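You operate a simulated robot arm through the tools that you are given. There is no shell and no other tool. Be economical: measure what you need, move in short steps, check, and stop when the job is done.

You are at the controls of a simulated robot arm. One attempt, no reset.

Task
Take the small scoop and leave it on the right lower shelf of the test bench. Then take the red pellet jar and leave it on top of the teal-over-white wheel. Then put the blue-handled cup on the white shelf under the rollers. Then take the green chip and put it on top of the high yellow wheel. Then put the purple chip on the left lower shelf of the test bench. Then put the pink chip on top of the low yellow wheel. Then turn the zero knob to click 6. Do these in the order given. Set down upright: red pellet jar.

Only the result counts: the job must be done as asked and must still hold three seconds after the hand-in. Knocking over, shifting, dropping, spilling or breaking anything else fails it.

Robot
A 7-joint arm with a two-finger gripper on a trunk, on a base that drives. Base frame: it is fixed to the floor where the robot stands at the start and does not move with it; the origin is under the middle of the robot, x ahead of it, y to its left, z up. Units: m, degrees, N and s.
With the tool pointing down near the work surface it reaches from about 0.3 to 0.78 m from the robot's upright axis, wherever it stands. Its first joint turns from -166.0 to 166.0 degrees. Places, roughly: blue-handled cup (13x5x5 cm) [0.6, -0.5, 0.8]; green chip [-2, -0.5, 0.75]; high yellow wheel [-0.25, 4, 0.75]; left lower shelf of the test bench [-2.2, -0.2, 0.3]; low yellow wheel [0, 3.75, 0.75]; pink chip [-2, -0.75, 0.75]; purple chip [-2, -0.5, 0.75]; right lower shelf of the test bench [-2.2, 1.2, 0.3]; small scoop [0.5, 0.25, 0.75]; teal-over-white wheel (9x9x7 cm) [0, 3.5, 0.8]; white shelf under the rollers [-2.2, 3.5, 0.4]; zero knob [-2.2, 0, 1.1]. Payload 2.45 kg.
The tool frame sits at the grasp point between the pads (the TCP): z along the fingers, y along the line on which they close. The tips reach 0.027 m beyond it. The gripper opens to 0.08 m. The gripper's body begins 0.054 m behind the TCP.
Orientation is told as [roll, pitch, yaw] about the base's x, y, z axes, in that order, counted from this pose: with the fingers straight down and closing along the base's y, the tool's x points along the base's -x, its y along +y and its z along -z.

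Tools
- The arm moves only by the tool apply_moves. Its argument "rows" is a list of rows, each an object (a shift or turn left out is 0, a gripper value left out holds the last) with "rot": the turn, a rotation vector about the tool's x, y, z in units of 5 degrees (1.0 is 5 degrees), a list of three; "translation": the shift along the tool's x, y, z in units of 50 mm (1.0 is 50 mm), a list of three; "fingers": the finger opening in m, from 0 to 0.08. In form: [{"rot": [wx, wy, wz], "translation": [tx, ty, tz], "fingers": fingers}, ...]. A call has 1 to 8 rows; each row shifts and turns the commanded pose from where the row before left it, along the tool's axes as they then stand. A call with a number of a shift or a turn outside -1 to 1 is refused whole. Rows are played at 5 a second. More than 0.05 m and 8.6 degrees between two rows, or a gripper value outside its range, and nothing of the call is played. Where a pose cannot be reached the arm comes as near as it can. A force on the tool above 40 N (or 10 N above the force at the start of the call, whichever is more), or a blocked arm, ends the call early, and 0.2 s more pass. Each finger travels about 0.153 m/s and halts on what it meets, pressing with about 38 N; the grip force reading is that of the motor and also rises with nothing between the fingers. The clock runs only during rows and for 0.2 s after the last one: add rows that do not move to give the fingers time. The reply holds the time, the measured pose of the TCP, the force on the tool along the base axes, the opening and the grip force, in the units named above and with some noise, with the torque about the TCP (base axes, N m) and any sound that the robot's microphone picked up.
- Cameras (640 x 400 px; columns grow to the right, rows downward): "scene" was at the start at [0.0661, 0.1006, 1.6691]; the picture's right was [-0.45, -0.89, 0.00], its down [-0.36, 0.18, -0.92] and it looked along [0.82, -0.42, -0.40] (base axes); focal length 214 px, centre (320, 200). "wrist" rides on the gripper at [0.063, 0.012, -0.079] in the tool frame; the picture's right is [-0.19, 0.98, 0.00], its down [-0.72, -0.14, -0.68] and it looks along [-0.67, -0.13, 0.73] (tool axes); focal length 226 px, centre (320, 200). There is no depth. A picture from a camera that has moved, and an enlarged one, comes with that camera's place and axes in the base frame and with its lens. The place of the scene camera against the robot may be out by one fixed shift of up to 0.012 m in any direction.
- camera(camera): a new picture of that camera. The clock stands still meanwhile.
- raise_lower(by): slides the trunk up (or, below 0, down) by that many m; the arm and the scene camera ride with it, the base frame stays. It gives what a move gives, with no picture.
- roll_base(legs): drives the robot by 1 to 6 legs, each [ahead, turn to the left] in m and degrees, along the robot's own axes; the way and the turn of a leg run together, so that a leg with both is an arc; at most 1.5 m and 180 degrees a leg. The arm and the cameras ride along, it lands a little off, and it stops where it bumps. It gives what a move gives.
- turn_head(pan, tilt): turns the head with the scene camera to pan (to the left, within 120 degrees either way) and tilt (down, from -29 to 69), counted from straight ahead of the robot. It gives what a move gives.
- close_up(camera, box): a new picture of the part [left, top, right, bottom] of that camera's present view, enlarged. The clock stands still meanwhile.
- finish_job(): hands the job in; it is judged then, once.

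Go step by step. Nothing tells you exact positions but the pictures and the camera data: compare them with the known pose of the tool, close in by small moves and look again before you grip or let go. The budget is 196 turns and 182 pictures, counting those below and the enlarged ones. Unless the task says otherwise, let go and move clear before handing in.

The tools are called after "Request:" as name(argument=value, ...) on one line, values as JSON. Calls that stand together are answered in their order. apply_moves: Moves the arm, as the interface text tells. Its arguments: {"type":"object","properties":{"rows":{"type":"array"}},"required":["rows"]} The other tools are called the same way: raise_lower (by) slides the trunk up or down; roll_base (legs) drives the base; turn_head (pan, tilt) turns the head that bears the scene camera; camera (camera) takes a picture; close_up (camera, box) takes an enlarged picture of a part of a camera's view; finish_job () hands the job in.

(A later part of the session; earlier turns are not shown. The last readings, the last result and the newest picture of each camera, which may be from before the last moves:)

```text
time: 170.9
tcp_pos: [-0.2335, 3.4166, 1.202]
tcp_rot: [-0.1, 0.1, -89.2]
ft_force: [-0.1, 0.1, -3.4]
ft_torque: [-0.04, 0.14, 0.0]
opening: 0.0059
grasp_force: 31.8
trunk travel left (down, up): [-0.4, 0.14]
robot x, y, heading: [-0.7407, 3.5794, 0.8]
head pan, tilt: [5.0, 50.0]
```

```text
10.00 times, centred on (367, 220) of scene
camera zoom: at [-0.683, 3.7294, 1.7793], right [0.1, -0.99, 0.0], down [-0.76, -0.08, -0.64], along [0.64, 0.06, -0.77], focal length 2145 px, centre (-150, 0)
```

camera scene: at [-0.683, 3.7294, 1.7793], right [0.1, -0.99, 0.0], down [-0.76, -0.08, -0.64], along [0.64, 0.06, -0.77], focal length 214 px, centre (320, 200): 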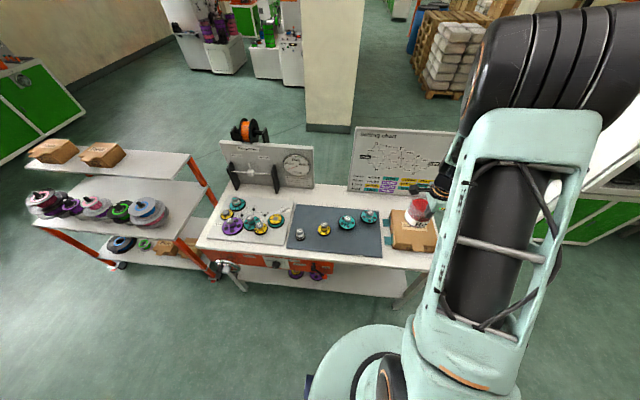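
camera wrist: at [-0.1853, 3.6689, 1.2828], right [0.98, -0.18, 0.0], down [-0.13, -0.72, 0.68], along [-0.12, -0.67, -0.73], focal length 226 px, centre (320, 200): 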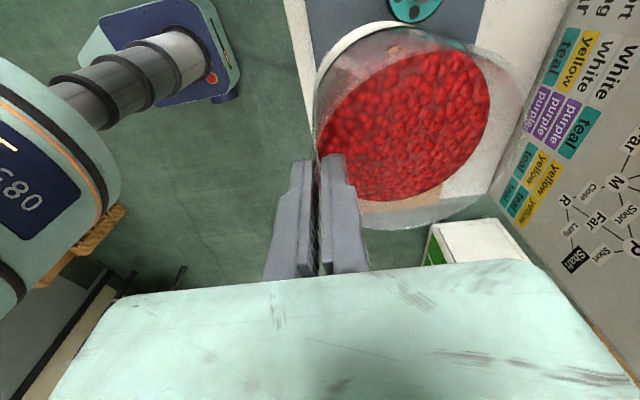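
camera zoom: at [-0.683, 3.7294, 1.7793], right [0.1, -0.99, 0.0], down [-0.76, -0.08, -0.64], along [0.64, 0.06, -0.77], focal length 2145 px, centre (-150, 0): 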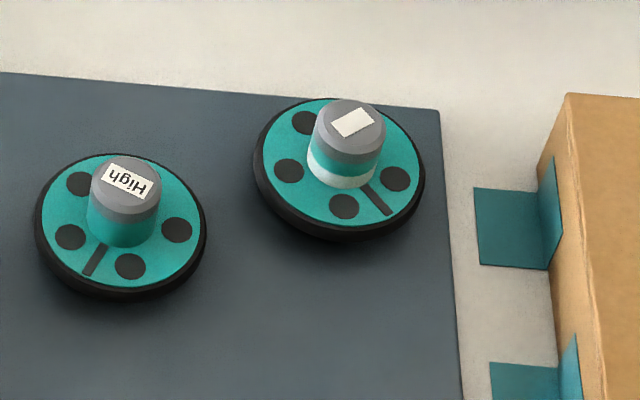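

The right-hand wheel's hub shows teal above white, confirming it. After correcting the scene camera's offset I place its centre near (0.034, 3.533), hub top near z = 0.825. I'll lower the trunk a bit and bring the jar over it with clearance.

Request:
raise_lower(by=-0.14)

Request:
apply_moves(rows=[{"translation": [0.38, 0.75, 0]}, {"translation": [0.38, 0.75, 0]}, {"translation": [0.38, 0.75, 0]}, {"translation": [0.38, 0.75, 0]}, {"translation": [0.38, 0.75, 0]}, {"translation": [0.38, 0.75, 0]}, {}])

Request:
turn_head(pan=30, tilt=50)

Request:
apply_moves(rows=[{}, {}, {}])

Request:
camera(camera="scene")

Request:
camera(camera="wrist")

```text
time: 172.5
tcp_pos: [-0.2351, 3.4169, 1.0635]
tcp_rot: [-0.1, 0.2, -89.2]
ft_force: [0.0, -0.6, -3.5]
ft_torque: [0.02, 0.1, 0.04]
opening: 0.0059
grasp_force: 31.6
trunk travel left (down, up): [-0.26, 0.28]
robot x, y, heading: [-0.7413, 3.5768, 0.7]
head pan, tilt: [5.0, 50.0]
```

```text
time: 174.1
tcp_pos: [-0.0116, 3.533, 1.0631]
tcp_rot: [-0.2, 0.1, -89.2]
ft_force: [-0.7, -0.5, -3.1]
ft_torque: [-0.03, 0.14, 0.01]
opening: 0.0061
grasp_force: 32.2
trunk travel left (down, up): [-0.26, 0.28]
robot x, y, heading: [-0.7401, 3.5794, 0.6]
head pan, tilt: [5.0, 50.0]
```

```text
time: 175.0
tcp_pos: [-0.0115, 3.5335, 1.0618]
tcp_rot: [-0.1, 0.2, -89.3]
ft_force: [-0.4, 0.2, -2.8]
ft_torque: [-0.04, 0.1, 0.02]
opening: 0.0058
grasp_force: 32.0
trunk travel left (down, up): [-0.26, 0.28]
robot x, y, heading: [-0.743, 3.5776, 0.8]
head pan, tilt: [30.0, 50.0]
```

```text
time: 175.8
tcp_pos: [-0.0109, 3.5335, 1.063]
tcp_rot: [0.0, 0.2, -89.2]
ft_force: [-0.6, -0.3, -2.6]
ft_torque: [0.0, 0.14, -0.04]
opening: 0.0061
grasp_force: 31.4
trunk travel left (down, up): [-0.26, 0.28]
robot x, y, heading: [-0.7408, 3.5829, 1.0]
head pan, tilt: [30.0, 50.0]
```

```text
114 pictures are left
camera scene: at [-0.6933, 3.7612, 1.6392], right [0.51, -0.86, 0.0], down [-0.66, -0.39, -0.64], along [0.55, 0.33, -0.77], focal length 214 px, centre (320, 200)
```

scene: 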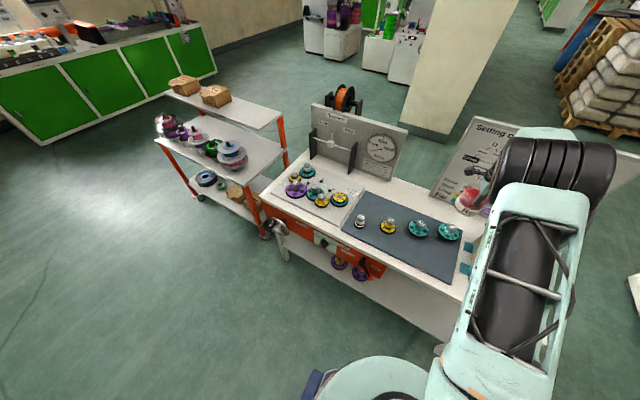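

```text
113 pictures are left
camera wrist: at [0.0007, 3.5954, 1.1425], right [0.98, -0.18, 0.0], down [-0.13, -0.72, 0.68], along [-0.12, -0.67, -0.73], focal length 226 px, centre (320, 200)
```

wrist: 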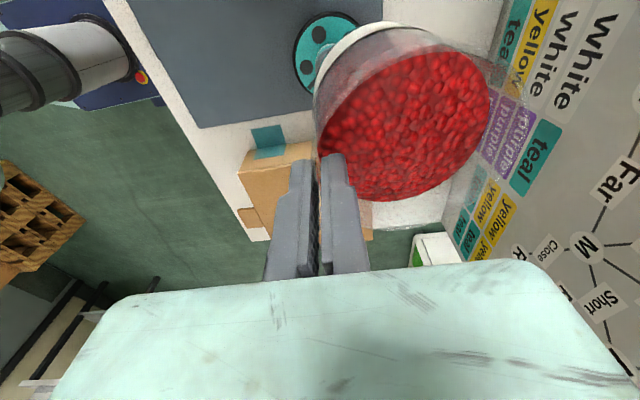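

The wrist view shows the wheel's disc just beyond the jar's edge. I'll enlarge it to refine the alignment.

Request:
close_up(camera="wrist", box=[250, 0, 410, 100])

Request:
close_up(camera="scene", box=[390, 170, 518, 250])

```text
4.00 times, centred on (330, 50) of wrist
camera zoom: at [0.0007, 3.5954, 1.1425], right [0.98, -0.18, 0.0], down [-0.13, -0.72, 0.68], along [-0.12, -0.67, -0.73], focal length 904 px, centre (280, 800)
```

zoom: 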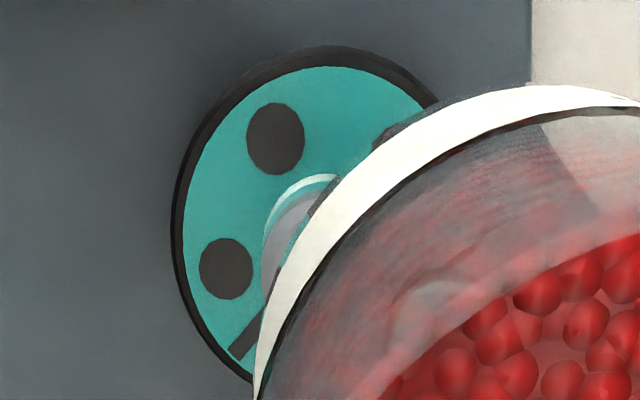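

```text
5.00 times, centred on (454, 210) of scene
camera zoom: at [-0.6933, 3.7612, 1.6392], right [0.51, -0.86, 0.0], down [-0.66, -0.39, -0.64], along [0.55, 0.33, -0.77], focal length 1072 px, centre (-350, 150)
```

zoom: 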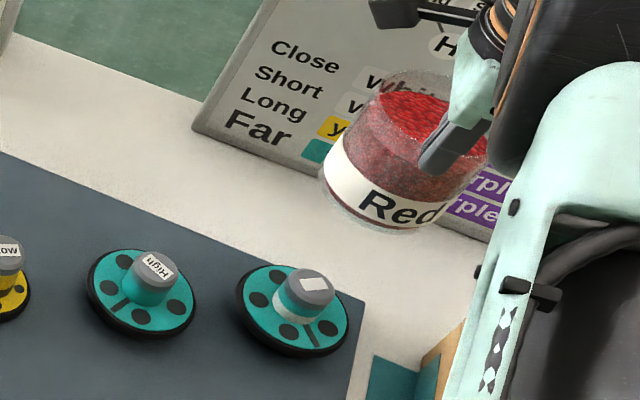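

From the wrist view the wheel's hub is centred at about (0.001, 3.526), so the jar must shift back about 3 cm. I'll correct and lower to just above the hub.

Request:
apply_moves(rows=[{"translation": [-0.14, -0.62, 0]}, {"translation": [0, 0, 0.7]}, {"translation": [0, 0, 0.7]}, {"translation": [0, 0, 0.7]}, {}])

Request:
camera(camera="wrist")

Request:
close_up(camera="scene", box=[390, 170, 518, 250])

```text
time: 177.1
tcp_pos: [-0.038, 3.5277, 0.9661]
tcp_rot: [0.8, 0.1, -89.0]
ft_force: [-1.1, 0.0, 16.5]
ft_torque: [0.09, -0.27, 0.04]
opening: 0.0061
grasp_force: 32.1
trunk travel left (down, up): [-0.26, 0.28]
robot x, y, heading: [-0.7434, 3.5785, 0.6]
head pan, tilt: [30.0, 50.0]
stopped in row 5: the force on the tool passed its limit at 42 N (the readings are from after the stop); the commanded pose is now the measured one
```

```text
110 pictures are left
camera wrist: at [-0.0279, 3.5889, 1.0461], right [0.98, -0.18, 0.01], down [-0.14, -0.72, 0.68], along [-0.11, -0.67, -0.73], focal length 226 px, centre (320, 200)
```

wrist: 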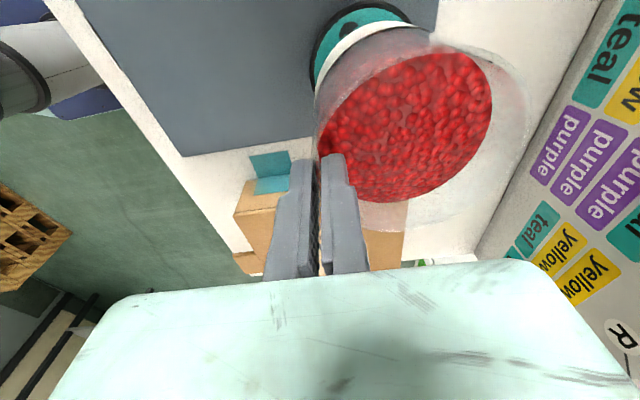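

```text
5.00 times, centred on (454, 210) of scene
camera zoom: at [-0.6958, 3.7614, 1.6394], right [0.51, -0.86, 0.0], down [-0.66, -0.39, -0.64], along [0.55, 0.33, -0.77], focal length 1072 px, centre (-350, 150)
```

zoom: 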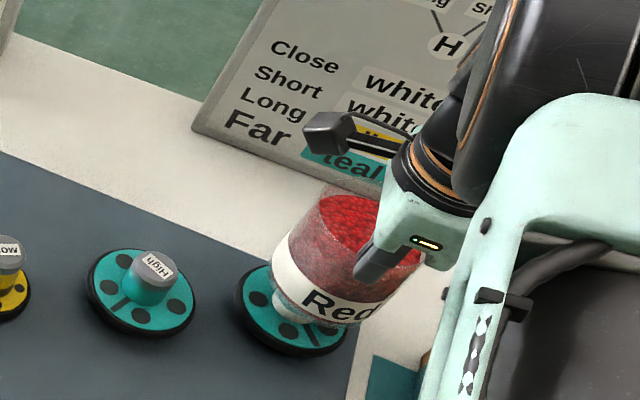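

Contact came at z = 0.966, so the hub top is near 0.87 and the jar already sits over it, about 5 mm off in y. I'll lift slightly, correct that and set it down gently.

Request:
apply_moves(rows=[{"translation": [0, 0, -0.16]}, {"translation": [0.09, -0.02, 0]}, {}])

Request:
close_up(camera="wrist", box=[270, 0, 530, 162])

```text
time: 177.9
tcp_pos: [-0.04, 3.531, 0.9694]
tcp_rot: [0.4, 0.1, -89.1]
ft_force: [-0.1, -0.9, -3.2]
ft_torque: [0.0, 0.11, 0.03]
opening: 0.0061
grasp_force: 31.8
trunk travel left (down, up): [-0.26, 0.28]
robot x, y, heading: [-0.7408, 3.5782, 0.7]
head pan, tilt: [30.0, 50.0]
```

```text
2.46 times, centred on (400, 81) of wrist
camera zoom: at [-0.0292, 3.5937, 1.05], right [0.98, -0.18, 0.01], down [-0.14, -0.72, 0.68], along [-0.12, -0.67, -0.73], focal length 556 px, centre (123, 493)
```

zoom: 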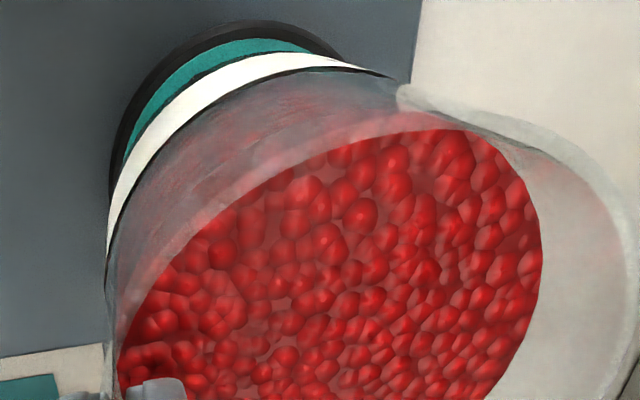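

Request:
apply_moves(rows=[{"translation": [0, 0, 0.05]}, {"translation": [0, 0, 0.04]}, {}])

```text
time: 178.7
tcp_pos: [-0.04, 3.5322, 0.9663]
tcp_rot: [0.4, 0.2, -89.2]
ft_force: [-1.8, 0.1, 3.6]
ft_torque: [0.04, 0.03, 0.02]
opening: 0.0059
grasp_force: 32.3
trunk travel left (down, up): [-0.26, 0.28]
robot x, y, heading: [-0.7409, 3.5768, 0.7]
head pan, tilt: [30.0, 50.0]
```

The jar is resting on the hub. I'll open just enough to free the wall and check that it stays put.

Request:
apply_moves(rows=[{"fingers": 0.015}, {"fingers": 0.03}, {}, {}])

Request:
camera(camera="wrist")

Request:
close_up(camera="scene", box=[390, 170, 518, 250])

```text
time: 179.7
tcp_pos: [-0.0396, 3.5306, 0.9661]
tcp_rot: [0.5, 0.1, -89.2]
ft_force: [-0.3, 0.3, 0.6]
ft_torque: [0.01, -0.02, -0.02]
opening: 0.03
grasp_force: 0.1
trunk travel left (down, up): [-0.26, 0.28]
robot x, y, heading: [-0.7413, 3.5825, 0.8]
head pan, tilt: [30.0, 50.0]
```

```text
107 pictures are left
camera wrist: at [-0.029, 3.5934, 1.0459], right [0.98, -0.18, 0.01], down [-0.14, -0.72, 0.68], along [-0.12, -0.67, -0.73], focal length 226 px, centre (320, 200)
```

wrist: 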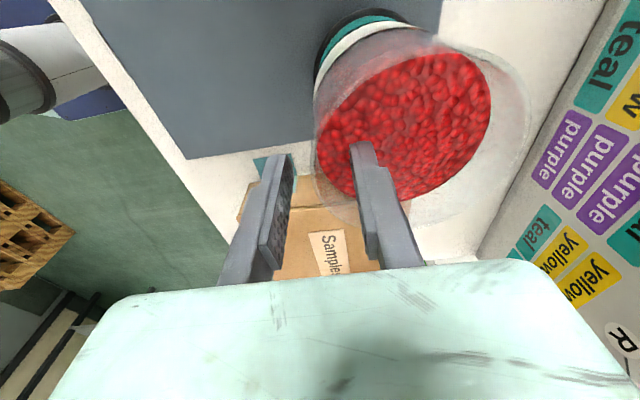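

```text
5.00 times, centred on (454, 210) of scene
camera zoom: at [-0.6938, 3.7612, 1.6393], right [0.51, -0.86, 0.0], down [-0.66, -0.39, -0.64], along [0.55, 0.33, -0.77], focal length 1072 px, centre (-350, 150)
```

zoom: 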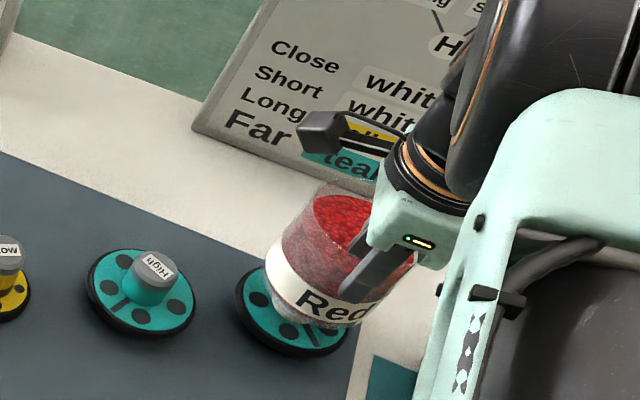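

The jar stands steadily on the wheel. I'll lift straight out.

Request:
apply_moves(rows=[{"translation": [0, 0, -0.4]}, {"translation": [0, 0, -0.6]}, {"translation": [0, 0, -1]}, {"translation": [0, 0, -1]}, {"translation": [0, -0.8, -0.5]}, {"translation": [0, -0.8, 0]}, {"translation": [0, -0.8, 0]}, {}])

Request:
close_up(camera="scene", box=[390, 170, 518, 250])

Request:
camera(camera="wrist")

```text
time: 181.5
tcp_pos: [-0.1612, 3.5288, 1.1401]
tcp_rot: [0.4, 0.1, -89.1]
ft_force: [-0.3, -0.8, 0.0]
ft_torque: [-0.01, -0.02, -0.02]
opening: 0.0299
grasp_force: 0.1
trunk travel left (down, up): [-0.26, 0.28]
robot x, y, heading: [-0.7445, 3.5819, 0.5]
head pan, tilt: [30.0, 50.0]
```

```text
5.00 times, centred on (454, 210) of scene
camera zoom: at [-0.6938, 3.7612, 1.6392], right [0.51, -0.86, 0.0], down [-0.66, -0.39, -0.64], along [0.55, 0.33, -0.77], focal length 1072 px, centre (-350, 150)
```

zoom: 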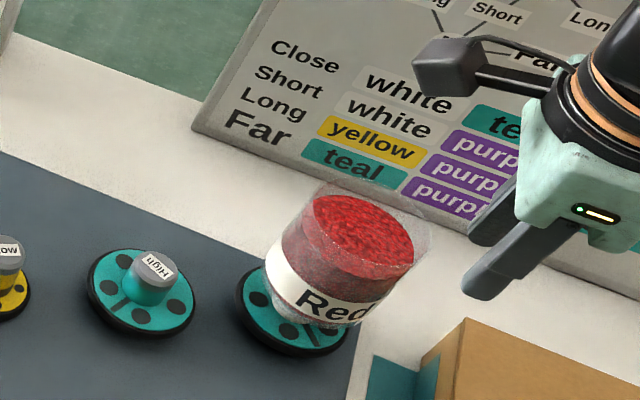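

```text
104 pictures are left
camera wrist: at [-0.1508, 3.5911, 1.2196], right [0.98, -0.18, 0.01], down [-0.14, -0.72, 0.68], along [-0.12, -0.67, -0.73], focal length 226 px, centre (320, 200)
```

wrist: 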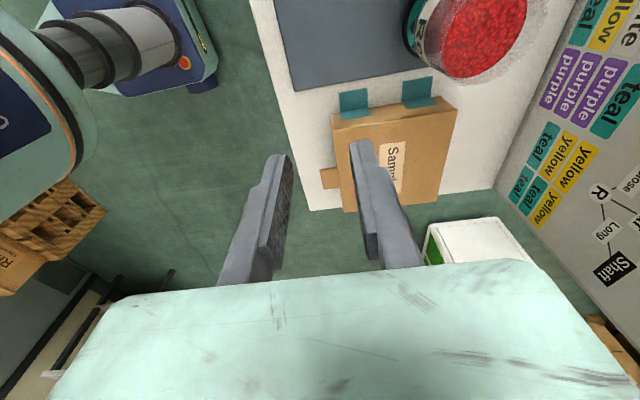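

The red jar is upright on the wheel. While here, I'll look behind me at the white shelf under the rollers to plan the cup's placement.

Request:
turn_head(pan=120, tilt=25)

Request:
apply_moves(rows=[{}, {}, {}, {}, {}])

Request:
camera(camera="scene")

```text
time: 183.1
tcp_pos: [-0.1616, 3.5284, 1.1406]
tcp_rot: [0.5, 0.1, -89.2]
ft_force: [0.2, 0.6, -0.2]
ft_torque: [-0.02, 0.01, -0.01]
opening: 0.0298
grasp_force: 0.0
trunk travel left (down, up): [-0.26, 0.28]
robot x, y, heading: [-0.7419, 3.5784, 0.5]
head pan, tilt: [120.0, 25.0]
```

```text
time: 184.3
tcp_pos: [-0.1611, 3.529, 1.1413]
tcp_rot: [0.5, 0.2, -89.3]
ft_force: [1.1, 0.2, -0.2]
ft_torque: [-0.01, 0.0, -0.01]
opening: 0.03
grasp_force: 0.0
trunk travel left (down, up): [-0.26, 0.28]
robot x, y, heading: [-0.7439, 3.5818, 0.5]
head pan, tilt: [120.0, 25.0]
```

```text
103 pictures are left
camera scene: at [-0.8072, 3.801, 1.6768], right [0.86, 0.51, 0.0], down [0.22, -0.36, -0.91], along [-0.46, 0.78, -0.42], focal length 214 px, centre (320, 200)
```

scene: 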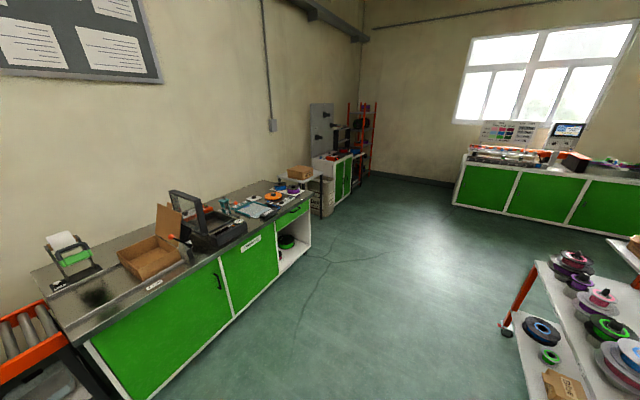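

The roller stand is at the near end of the wall benches behind me. Now I'll drive back to the first bench for the blue-handled cup.

Request:
roll_base(legs=[[-0.2, 0], [0, -90], [1.5, 0], [1.5, 0], [1.0, 0], [0, 90]])

Request:
roll_base(legs=[[0.7, 0]])

Request:
turn_head(pan=-15, tilt=45)

Request:
apply_moves(rows=[{"rot": [0, 0, -1]}, {"rot": [0, 0, -1]}, {"rot": [0, 0, -1]}, {"rot": [0, 0, -1]}, {"rot": [0, 0, -1]}, {"rot": [0, 0, -1]}, {"rot": [0, 0, -1]}, {"rot": [0, 0, -1]}])

Request:
apply_moves(rows=[{"rot": [0, 0, -1]}, {"rot": [0, 0, -1]}, {"rot": [0, 0, -1]}, {"rot": [0, 0, -1]}, {"rot": [0, 0, -1]}, {"rot": [0, 0, -1]}, {"rot": [0, 0, -1]}, {"rot": [0, 0, -1], "fingers": 0.08}])

Request:
camera(camera="scene")

Request:
camera(camera="wrist")

```text
time: 212.7
tcp_pos: [-0.3507, -0.4885, 1.1403]
tcp_rot: [0.5, 0.1, -89.0]
ft_force: [0.4, -0.8, -0.3]
ft_torque: [-0.06, 0.0, 0.0]
opening: 0.0301
grasp_force: 0.0
trunk travel left (down, up): [-0.26, 0.28]
robot x, y, heading: [-0.9319, -0.4407, 1.1]
head pan, tilt: [120.0, 25.0]
```

```text
time: 216.5
tcp_pos: [0.352, -0.4806, 1.1399]
tcp_rot: [0.4, 0.1, -89.1]
ft_force: [0.9, -0.9, -0.3]
ft_torque: [0.01, 0.0, 0.02]
opening: 0.0298
grasp_force: 0.1
trunk travel left (down, up): [-0.26, 0.28]
robot x, y, heading: [-0.2281, -0.4302, 0.8]
head pan, tilt: [120.0, 25.0]
```

```text
time: 218.7
tcp_pos: [0.3504, -0.48, 1.1406]
tcp_rot: [0.5, 0.1, -89.2]
ft_force: [0.6, 0.9, -0.3]
ft_torque: [-0.01, 0.01, 0.0]
opening: 0.03
grasp_force: 0.0
trunk travel left (down, up): [-0.26, 0.28]
robot x, y, heading: [-0.228, -0.429, 0.6]
head pan, tilt: [-15.0, 45.0]
```

```text
time: 220.5
tcp_pos: [0.3521, -0.4822, 1.1399]
tcp_rot: [0.5, -0.2, -49.1]
ft_force: [0.3, 0.1, 0.9]
ft_torque: [0.01, -0.01, -0.02]
opening: 0.0299
grasp_force: 0.1
trunk travel left (down, up): [-0.26, 0.28]
robot x, y, heading: [-0.2294, -0.4279, 0.7]
head pan, tilt: [-15.0, 45.0]
```

```text
time: 222.3
tcp_pos: [0.3517, -0.4815, 1.1397]
tcp_rot: [0.2, -0.5, -9.3]
ft_force: [0.0, -0.2, 0.2]
ft_torque: [-0.02, 0.0, -0.01]
opening: 0.08
grasp_force: 0.1
trunk travel left (down, up): [-0.26, 0.28]
robot x, y, heading: [-0.2285, -0.4284, 0.7]
head pan, tilt: [-15.0, 45.0]
```

```text
102 pictures are left
camera scene: at [-0.1685, -0.3074, 1.6462], right [-0.25, -0.97, 0.0], down [-0.69, 0.17, -0.71], along [0.68, -0.17, -0.71], focal length 214 px, centre (320, 200)
```

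scene: 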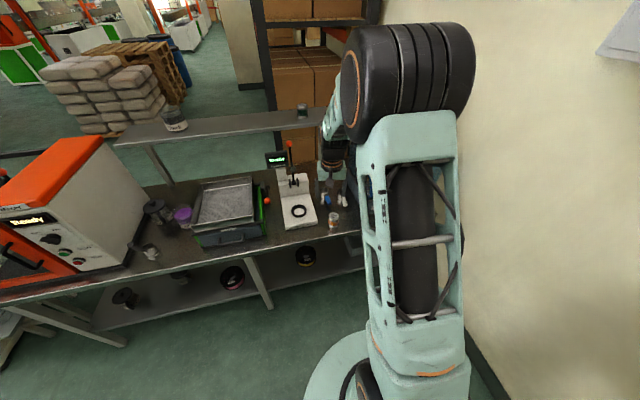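

```text
101 pictures are left
camera wrist: at [0.2901, -0.4596, 1.2192], right [0.35, 0.94, 0.0], down [0.68, -0.26, 0.69], along [0.65, -0.23, -0.73], focal length 226 px, centre (320, 200)
```

wrist: 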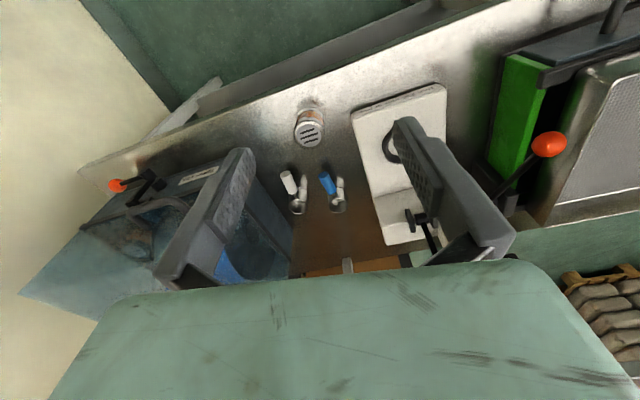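

Request:
close_up(camera="wrist", box=[250, 95, 410, 195])

Request:
camera(camera="wrist")

Request:
close_up(camera="wrist", box=[250, 150, 410, 250])

```text
4.00 times, centred on (330, 145) of wrist
camera zoom: at [0.2901, -0.4596, 1.2192], right [0.35, 0.94, 0.0], down [0.68, -0.26, 0.69], along [0.65, -0.23, -0.73], focal length 904 px, centre (280, 420)
```

zoom: 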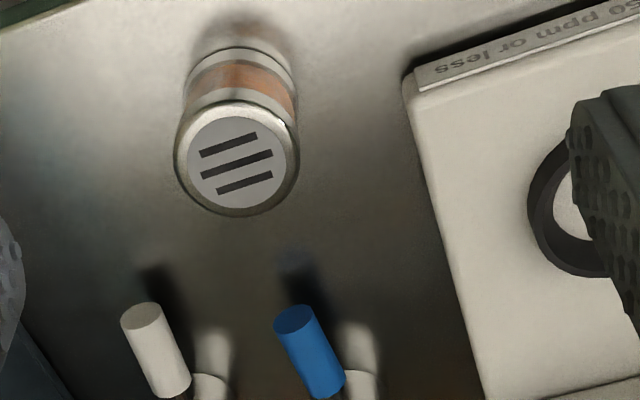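

```text
99 pictures are left
camera wrist: at [0.2901, -0.4596, 1.2192], right [0.35, 0.94, 0.0], down [0.68, -0.26, 0.69], along [0.65, -0.23, -0.73], focal length 226 px, centre (320, 200)
```

wrist: 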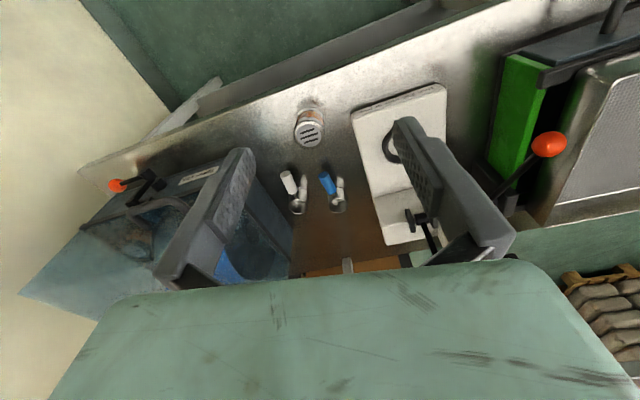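

```text
4.00 times, centred on (330, 200) of wrist
camera zoom: at [0.2901, -0.4596, 1.2192], right [0.35, 0.94, 0.0], down [0.68, -0.26, 0.69], along [0.65, -0.23, -0.73], focal length 904 px, centre (280, 200)
```

zoom: 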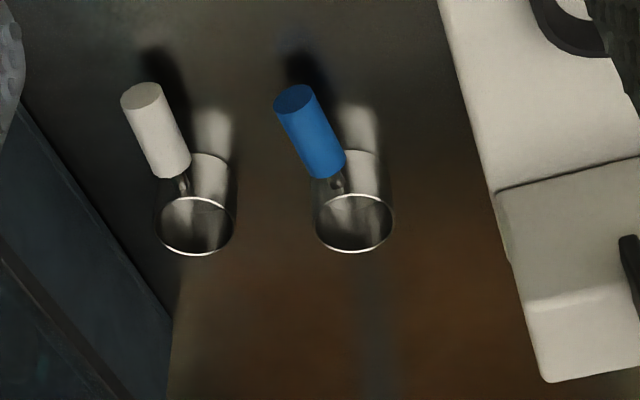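

Two small cups stand side by side: a white-handled one at y ≈ -0.64 and the blue-handled one with its cup near (0.69, -0.55) and its handle pointing toward me at z ≈ 0.80. I'll move closer, square the tool up, tilt it about 20°, and look again.

Request:
roll_base(legs=[[0.2, 0]])

Request:
apply_moves(rows=[{"rot": [0, 0, -1]}, {"rot": [0, 0, -0.8]}, {"rot": [0, -1, 0]}, {"rot": [0, -1, 0]}, {"rot": [0, -1, 0]}, {"rot": [0, -0.9, 0]}, {"translation": [0, -0.9, 0]}, {"translation": [0, -0.5, 0]}])

Request:
camera(camera="wrist")

```text
time: 223.9
tcp_pos: [0.5513, -0.4784, 1.139]
tcp_rot: [0.2, -0.4, -9.3]
ft_force: [0.2, -0.1, 0.5]
ft_torque: [0.05, -0.02, -0.01]
opening: 0.08
grasp_force: 0.1
trunk travel left (down, up): [-0.26, 0.28]
robot x, y, heading: [-0.0289, -0.4277, 0.6]
head pan, tilt: [-15.0, 45.0]
```

```text
time: 225.7
tcp_pos: [0.5507, -0.5515, 1.1387]
tcp_rot: [0.1, -20.0, -0.4]
ft_force: [-0.3, -0.1, 0.0]
ft_torque: [0.0, -0.02, 0.04]
opening: 0.0799
grasp_force: 0.0
trunk travel left (down, up): [-0.26, 0.28]
robot x, y, heading: [-0.0294, -0.4242, 0.5]
head pan, tilt: [-15.0, 45.0]
```

```text
97 pictures are left
camera wrist: at [0.4639, -0.5393, 1.1924], right [0.19, 0.98, 0.07], down [0.44, -0.15, 0.89], along [0.88, -0.14, -0.46], focal length 226 px, centre (320, 200)
```

wrist: 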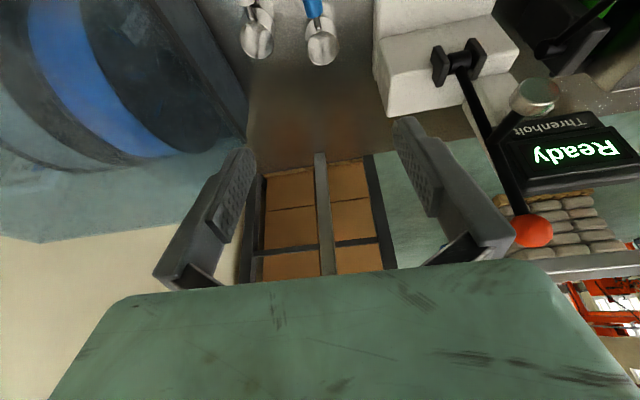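

Request:
apply_moves(rows=[{"translation": [0.35, 0, 0.93]}, {"translation": [0.35, 0, 0.93]}, {"translation": [0.35, 0, 0.93]}, {"translation": [0.35, 0, 0.93]}, {}])

Request:
camera(camera="wrist")

Request:
camera(camera="scene")

```text
time: 226.9
tcp_pos: [0.5486, -0.5486, 0.9409]
tcp_rot: [0.1, -20.0, -0.5]
ft_force: [-1.0, -0.5, -0.6]
ft_torque: [-0.01, -0.01, 0.02]
opening: 0.08
grasp_force: 0.0
trunk travel left (down, up): [-0.26, 0.28]
robot x, y, heading: [-0.032, -0.4284, 0.4]
head pan, tilt: [-15.0, 45.0]
```

```text
96 pictures are left
camera wrist: at [0.4614, -0.5376, 0.994], right [0.19, 0.98, 0.07], down [0.44, -0.15, 0.89], along [0.88, -0.14, -0.46], focal length 226 px, centre (320, 200)
```

wrist: 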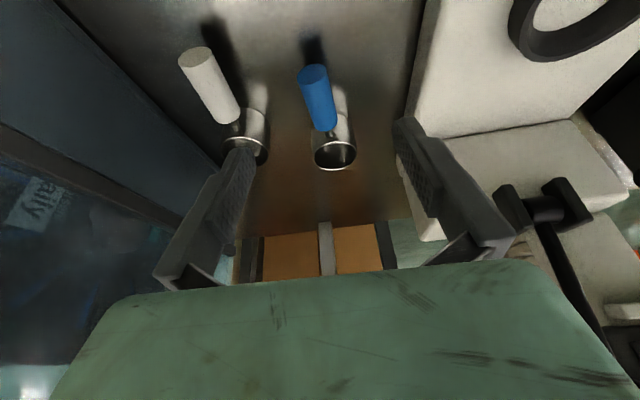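

```text
95 pictures are left
camera scene: at [0.0319, -0.3053, 1.6463], right [-0.25, -0.97, 0.0], down [-0.69, 0.18, -0.71], along [0.68, -0.18, -0.71], focal length 214 px, centre (320, 200)
```

scene: 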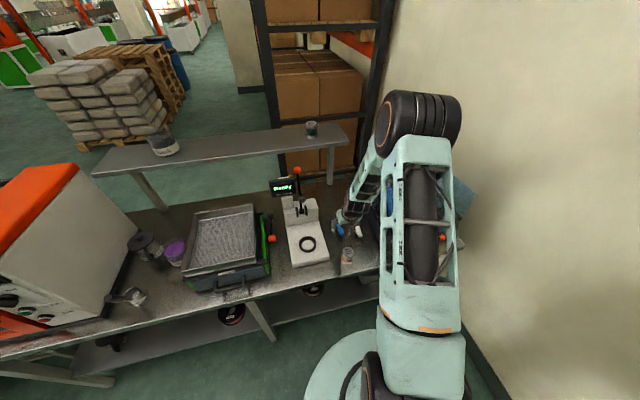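

The handle runs from about x = 0.588 to 0.655 at y ≈ -0.556, z ≈ 0.80. I'll position the fingers just above its middle and check.

Request:
apply_moves(rows=[{"translation": [-0.35, -0.075, 0.98], "fingers": 0.06}, {"translation": [-0.35, -0.075, 0.9]}, {}])

Request:
camera(camera="wrist")

```text
refused: row 1 steps farther than a row can; nothing moved
```

```text
94 pictures are left
camera wrist: at [0.4614, -0.5376, 0.994], right [0.19, 0.98, 0.07], down [0.44, -0.15, 0.89], along [0.88, -0.14, -0.46], focal length 226 px, centre (320, 200)
```

wrist: 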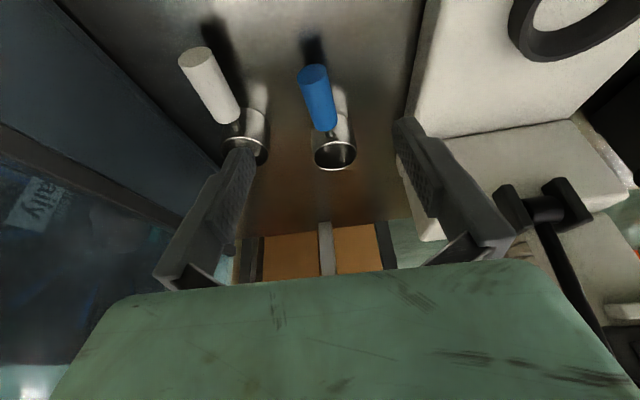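

Request:
apply_moves(rows=[{"translation": [-0.3, -0.05, 0.65], "fingers": 0.06}, {"translation": [-0.3, -0.05, 0.65]}, {"translation": [-0.1, -0.05, 0.5]}, {}])

Request:
camera(camera="wrist")

```text
time: 227.9
tcp_pos: [0.6115, -0.5572, 0.8684]
tcp_rot: [0.1, -19.9, -0.4]
ft_force: [0.1, -0.3, 0.0]
ft_torque: [-0.01, 0.03, 0.0]
opening: 0.0599
grasp_force: 0.1
trunk travel left (down, up): [-0.26, 0.28]
robot x, y, heading: [-0.0301, -0.4286, 0.4]
head pan, tilt: [-15.0, 45.0]
```

```text
93 pictures are left
camera wrist: at [0.5252, -0.5461, 0.922], right [0.19, 0.98, 0.07], down [0.44, -0.15, 0.89], along [0.88, -0.14, -0.46], focal length 226 px, centre (320, 200)
```

wrist: 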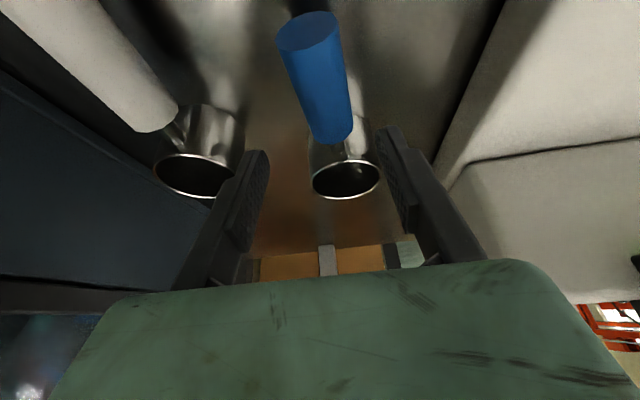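

The handle slopes up toward me about 20°, square to the tilted tool. I'll slide down around its middle and close.

Request:
apply_moves(rows=[{"translation": [0.1, 0.08, 0.6]}, {"translation": [0.1, 0, 0.6]}, {}])

Request:
camera(camera="wrist")

```text
time: 228.4
tcp_pos: [0.6176, -0.556, 0.8321]
tcp_rot: [0.2, -19.6, -0.5]
ft_force: [-13.7, -3.7, 14.3]
ft_torque: [-0.5, 0.45, -0.45]
opening: 0.0536
grasp_force: 0.1
trunk travel left (down, up): [-0.26, 0.28]
robot x, y, heading: [-0.0293, -0.4265, 0.7]
head pan, tilt: [-15.0, 45.0]
stopped in row 2: the force on the tool passed its limit at 77 N (the readings are from after the stop); the commanded pose is now the measured one
```

```text
92 pictures are left
camera wrist: at [0.5314, -0.5445, 0.8853], right [0.19, 0.98, 0.07], down [0.45, -0.15, 0.88], along [0.88, -0.14, -0.46], focal length 226 px, centre (320, 200)
```

wrist: 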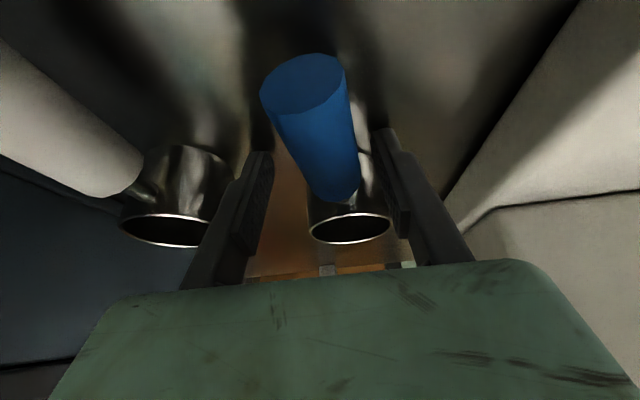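

Something was touched unexpectedly and the move stopped. I'll look closely before doing anything else.

Request:
close_up(camera="wrist", box=[160, 20, 480, 220])

Request:
close_up(camera="scene", box=[300, 190, 428, 270])

```text
2.00 times, centred on (320, 120) of wrist
camera zoom: at [0.5314, -0.5445, 0.8853], right [0.19, 0.98, 0.07], down [0.45, -0.15, 0.88], along [0.88, -0.14, -0.46], focal length 452 px, centre (320, 360)
```

zoom: 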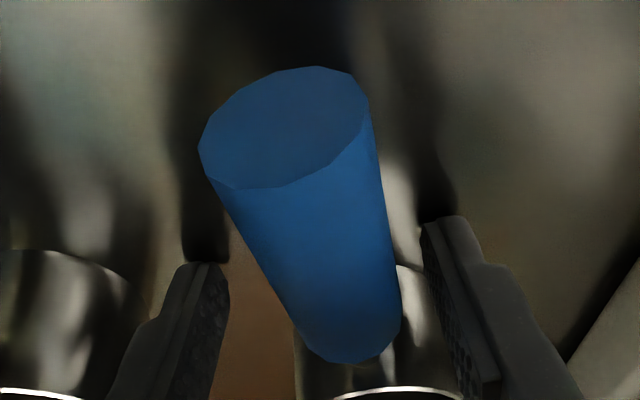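

```text
5.00 times, centred on (364, 230) of scene
camera zoom: at [0.0313, -0.3061, 1.6464], right [-0.25, -0.97, 0.0], down [-0.69, 0.18, -0.71], along [0.68, -0.18, -0.71], focal length 1072 px, centre (100, 50)
```

zoom: 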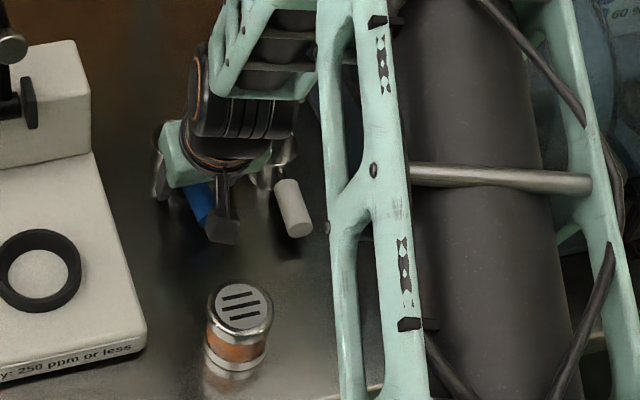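

I believe a fingertip met the cup's wall: the cup is closer (centre about x = 0.664) and the bench top higher than I assumed. Nothing appears shifted. I'll back off, shift toward the handle's end, and re-approach.

Request:
apply_moves(rows=[{"translation": [0, 0, -0.5]}, {"translation": [0.44, 0.06, 0]}, {}])

Request:
camera(camera="wrist")

```text
time: 229.2
tcp_pos: [0.5901, -0.55, 0.8475]
tcp_rot: [0.2, -19.8, -0.3]
ft_force: [-0.1, -0.5, 0.2]
ft_torque: [0.05, 0.01, -0.03]
opening: 0.0601
grasp_force: 0.1
trunk travel left (down, up): [-0.26, 0.28]
robot x, y, heading: [-0.0279, -0.4305, 0.7]
head pan, tilt: [-15.0, 45.0]
```

```text
89 pictures are left
camera wrist: at [0.5037, -0.539, 0.9007], right [0.19, 0.98, 0.07], down [0.44, -0.15, 0.88], along [0.88, -0.14, -0.46], focal length 226 px, centre (320, 200)
```

wrist: 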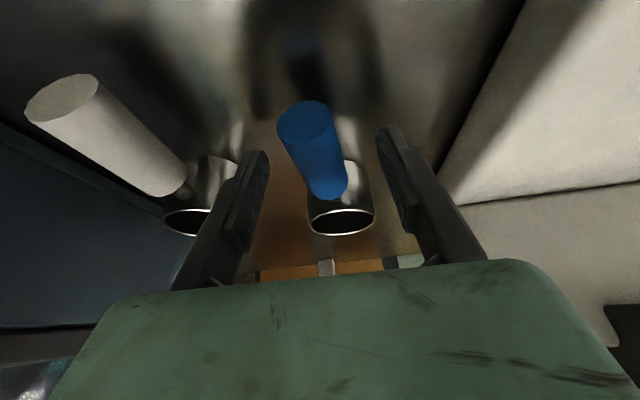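

The handle's end is confirmed at (0.571, -0.553, 0.827). I'll descend in small steps onto it.

Request:
apply_moves(rows=[{"translation": [0.03, -0.04, 0.3]}, {"translation": [0.03, -0.02, 0.25]}, {}])

Request:
camera(camera="wrist")

```text
time: 229.8
tcp_pos: [0.5943, -0.5551, 0.8311]
tcp_rot: [0.0, -20.1, -0.5]
ft_force: [-17.4, 0.3, 26.4]
ft_torque: [-0.3, 0.49, -0.29]
opening: 0.0557
grasp_force: 0.1
trunk travel left (down, up): [-0.26, 0.28]
robot x, y, heading: [-0.0298, -0.4279, 0.8]
head pan, tilt: [-15.0, 45.0]
stopped in row 2: the force on the tool passed its limit at 52 N (the readings are from after the stop); the commanded pose is now the measured one
```

```text
88 pictures are left
camera wrist: at [0.5075, -0.5428, 0.8851], right [0.19, 0.98, 0.07], down [0.44, -0.15, 0.89], along [0.88, -0.14, -0.46], focal length 226 px, centre (320, 200)
```

wrist: 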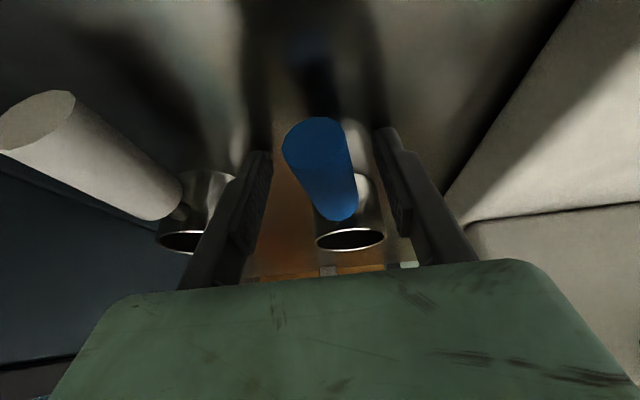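

The contact height is the same as before, so the fingertips are touching the bench top (z ≈ 0.80), not the cup. The handle is already between the fingers, so I'll lift 4 mm and close on it.

Request:
apply_moves(rows=[{"translation": [-0.03, 0, -0.08]}, {}, {"fingers": 0.03}, {"fingers": 0.0}, {"fingers": 0.0}, {"fingers": 0.0}])

Request:
camera(camera="wrist")

```text
time: 231.2
tcp_pos: [0.5975, -0.554, 0.8328]
tcp_rot: [0.1, -20.0, -0.4]
ft_force: [1.2, -0.1, -0.3]
ft_torque: [-0.02, 0.05, -0.02]
opening: 0.023
grasp_force: 37.9
trunk travel left (down, up): [-0.26, 0.28]
robot x, y, heading: [-0.0304, -0.4292, 0.7]
head pan, tilt: [-15.0, 45.0]
```

```text
87 pictures are left
camera wrist: at [0.5104, -0.5422, 0.8862], right [0.19, 0.98, 0.07], down [0.44, -0.15, 0.89], along [0.88, -0.14, -0.46], focal length 226 px, centre (320, 200)
```

wrist: 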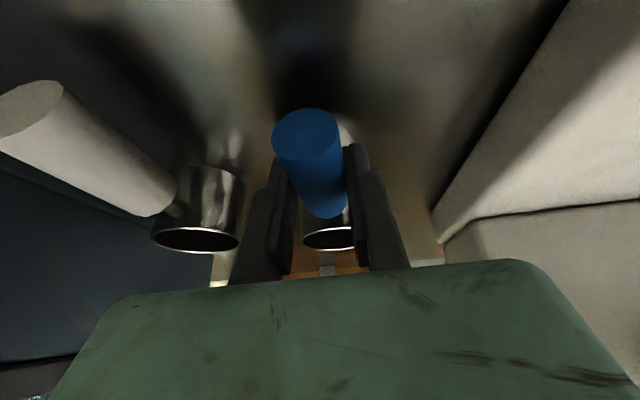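

The handle is held at 23 mm opening. I'll lift straight up and check.

Request:
apply_moves(rows=[{"translation": [-0.17, 0, -0.47]}, {"translation": [-0.34, 0, -0.94]}, {"translation": [-0.34, 0, -0.94]}, {"translation": [-0.34, 0, -0.94]}, {"translation": [-0.34, 0, -0.94]}, {}])

Request:
camera(camera="wrist")

Request:
camera(camera="scene")

```text
time: 232.6
tcp_pos: [0.5984, -0.5546, 1.0586]
tcp_rot: [0.1, -20.0, -0.4]
ft_force: [0.1, 0.3, -1.5]
ft_torque: [0.03, 0.05, 0.0]
opening: 0.023
grasp_force: 37.9
trunk travel left (down, up): [-0.26, 0.28]
robot x, y, heading: [-0.0334, -0.43, 0.8]
head pan, tilt: [-15.0, 45.0]
```

```text
86 pictures are left
camera wrist: at [0.5108, -0.5428, 1.1112], right [0.19, 0.98, 0.07], down [0.44, -0.15, 0.89], along [0.88, -0.14, -0.46], focal length 226 px, centre (320, 200)
```

wrist: 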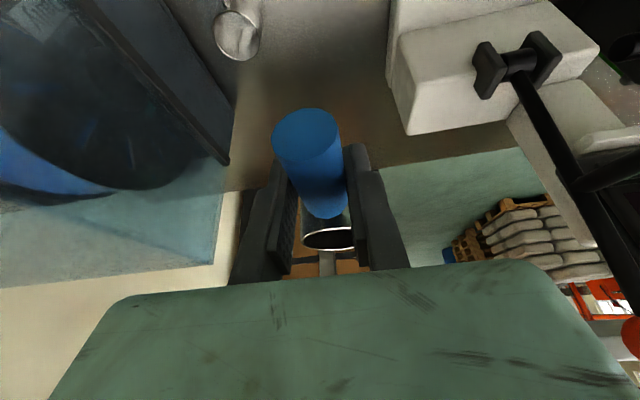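

```text
85 pictures are left
camera scene: at [0.0324, -0.3054, 1.6461], right [-0.25, -0.97, 0.0], down [-0.69, 0.18, -0.71], along [0.68, -0.18, -0.71], focal length 214 px, centre (320, 200)
```

scene: 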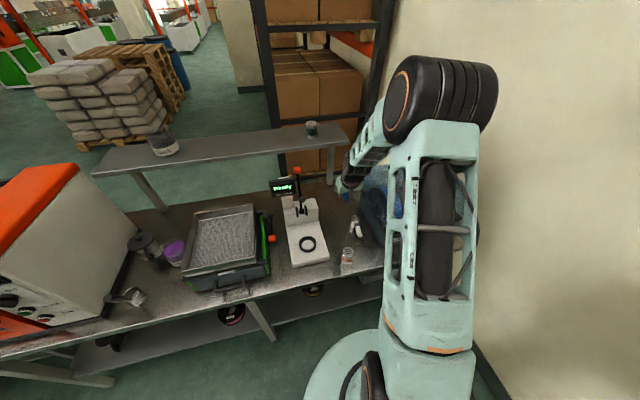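

The blue-handled cup is up cleanly. I'll drive to the roller stand by the west wall, stopping short to look.

Request:
roll_base(legs=[[-0.88, 0], [0, 89.3], [1.4, 0], [1.4, 0], [1.0, 0], [0, 90]])

Request:
turn_head(pan=0, tilt=35)

Request:
apply_moves(rows=[{}, {}, {}])

Request:
camera(camera="scene")

Request:
camera(camera="wrist")

```text
time: 263.0
tcp_pos: [-1.4551, 3.5006, 1.0583]
tcp_rot: [0.2, -20.0, 178.4]
ft_force: [0.2, -0.6, -1.5]
ft_torque: [0.0, -0.07, 0.01]
opening: 0.0231
grasp_force: 38.0
trunk travel left (down, up): [-0.26, 0.28]
robot x, y, heading: [-0.8311, 3.3589, 179.4]
head pan, tilt: [-15.0, 45.0]
```

```text
time: 263.8
tcp_pos: [-1.4525, 3.499, 1.0578]
tcp_rot: [0.1, -20.0, 178.5]
ft_force: [-0.7, -0.5, -2.1]
ft_torque: [-0.02, -0.09, 0.01]
opening: 0.0232
grasp_force: 38.7
trunk travel left (down, up): [-0.26, 0.28]
robot x, y, heading: [-0.8287, 3.3621, 179.5]
head pan, tilt: [0.0, 35.0]
```

```text
time: 264.6
tcp_pos: [-1.4537, 3.499, 1.0595]
tcp_rot: [0.1, -19.8, 178.4]
ft_force: [0.2, 0.3, -2.0]
ft_torque: [-0.01, -0.05, 0.0]
opening: 0.0226
grasp_force: 38.0
trunk travel left (down, up): [-0.26, 0.28]
robot x, y, heading: [-0.8294, 3.3609, 179.3]
head pan, tilt: [0.0, 35.0]
```

```text
84 pictures are left
camera scene: at [-0.8968, 3.2226, 1.661], right [0.01, 1.0, 0.0], down [0.57, -0.01, -0.82], along [-0.82, 0.01, -0.57], focal length 214 px, centre (320, 200)
```

scene: 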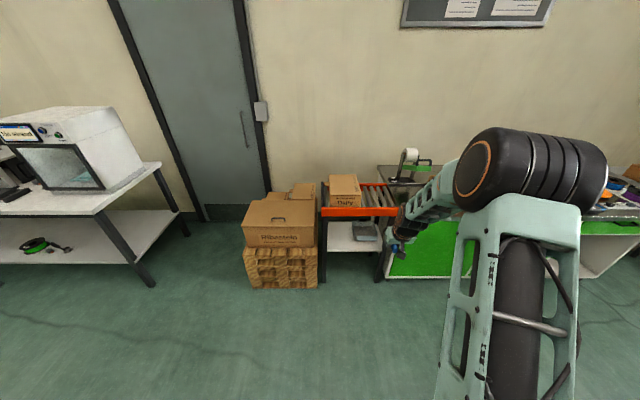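

```text
83 pictures are left
camera wrist: at [-1.3678, 3.4836, 1.111], right [-0.21, -0.98, 0.07], down [-0.44, 0.15, 0.89], along [-0.87, 0.15, -0.46], focal length 226 px, centre (320, 200)
```

wrist: 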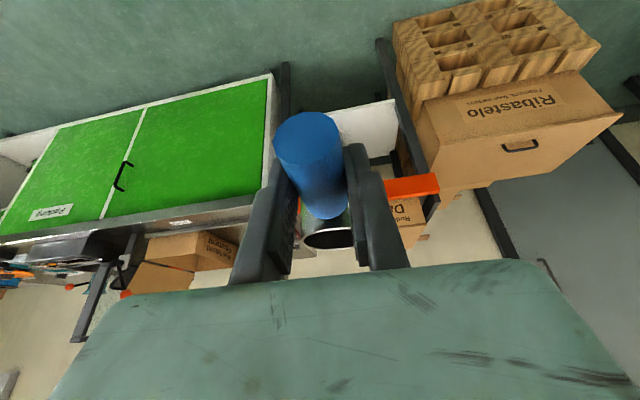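

Request:
close_up(camera="scene", box=[290, 160, 450, 300])

```text
2.86 times, centred on (370, 230) of scene
camera zoom: at [-0.8968, 3.2226, 1.661], right [0.01, 1.0, 0.0], down [0.57, -0.01, -0.82], along [-0.82, 0.01, -0.57], focal length 613 px, centre (177, 114)
```

zoom: 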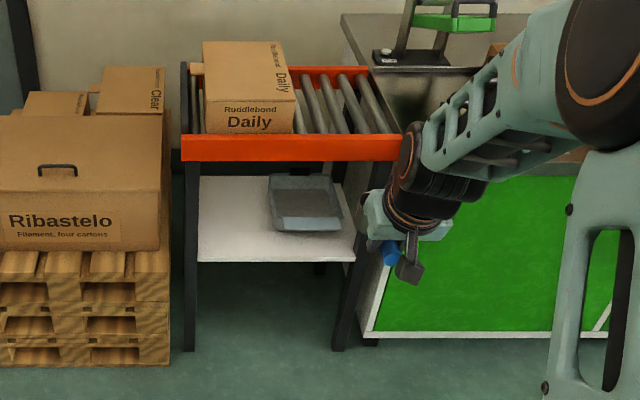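

The white shelf under the rollers spans y ≈ 3.3–3.68 at z ≈ 0.40, with a tray at the back right; the front left around y = 3.41 is free. I'll lower, shift sideways, and drive in part-way.

Request:
raise_lower(by=-0.26)

Request:
apply_moves(rows=[{"translation": [0.3, 0.4, 0.83]}, {"translation": [0.3, 0.4, 0.83]}, {"translation": [0.3, 0.4, 0.83]}, {"translation": [0.3, 0.4, 0.83]}, {"translation": [0.32, 0.2, 0.88]}, {"translation": [0.32, 0, 0.88]}, {}])

Request:
roll_base(legs=[[0.45, 0.6]])

Request:
camera(camera="wrist")

Request:
camera(camera="scene")

```text
time: 267.2
tcp_pos: [-1.4532, 3.4995, 0.7992]
tcp_rot: [0.1, -20.0, 178.4]
ft_force: [-0.3, 0.0, -1.1]
ft_torque: [-0.01, -0.09, 0.0]
opening: 0.0231
grasp_force: 37.7
trunk travel left (down, up): [0.0, 0.54]
robot x, y, heading: [-0.8295, 3.3588, 179.2]
head pan, tilt: [0.0, 35.0]
```

```text
time: 268.9
tcp_pos: [-1.4563, 3.4081, 0.5257]
tcp_rot: [0.2, -20.1, 178.4]
ft_force: [-0.1, -0.3, -1.7]
ft_torque: [0.01, -0.1, 0.03]
opening: 0.0229
grasp_force: 37.7
trunk travel left (down, up): [0.0, 0.54]
robot x, y, heading: [-0.8322, 3.3608, 179.4]
head pan, tilt: [0.0, 35.0]
```

```text
time: 271.6
tcp_pos: [-1.9109, 3.403, 0.5266]
tcp_rot: [0.1, -20.0, 179.1]
ft_force: [-0.2, 0.3, -1.0]
ft_torque: [0.01, -0.08, 0.0]
opening: 0.0231
grasp_force: 38.2
trunk travel left (down, up): [0.0, 0.54]
robot x, y, heading: [-1.284, 3.3642, -179.8]
head pan, tilt: [0.0, 35.0]
```

```text
81 pictures are left
camera wrist: at [-1.8244, 3.3872, 0.5799], right [-0.2, -0.98, 0.07], down [-0.44, 0.15, 0.89], along [-0.88, 0.14, -0.46], focal length 226 px, centre (320, 200)
```

wrist: 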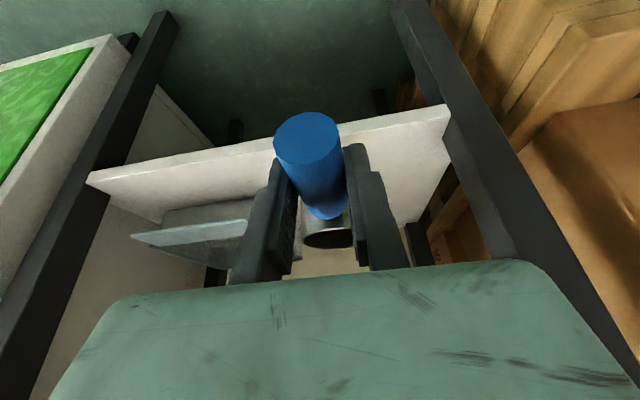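

```text
80 pictures are left
camera scene: at [-1.3481, 3.2235, 1.401], right [0.0, 1.0, 0.0], down [0.57, 0.0, -0.82], along [-0.82, 0.0, -0.57], focal length 214 px, centre (320, 200)
```

scene: 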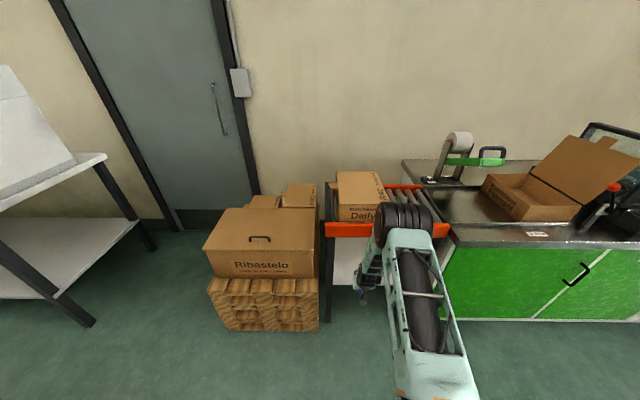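

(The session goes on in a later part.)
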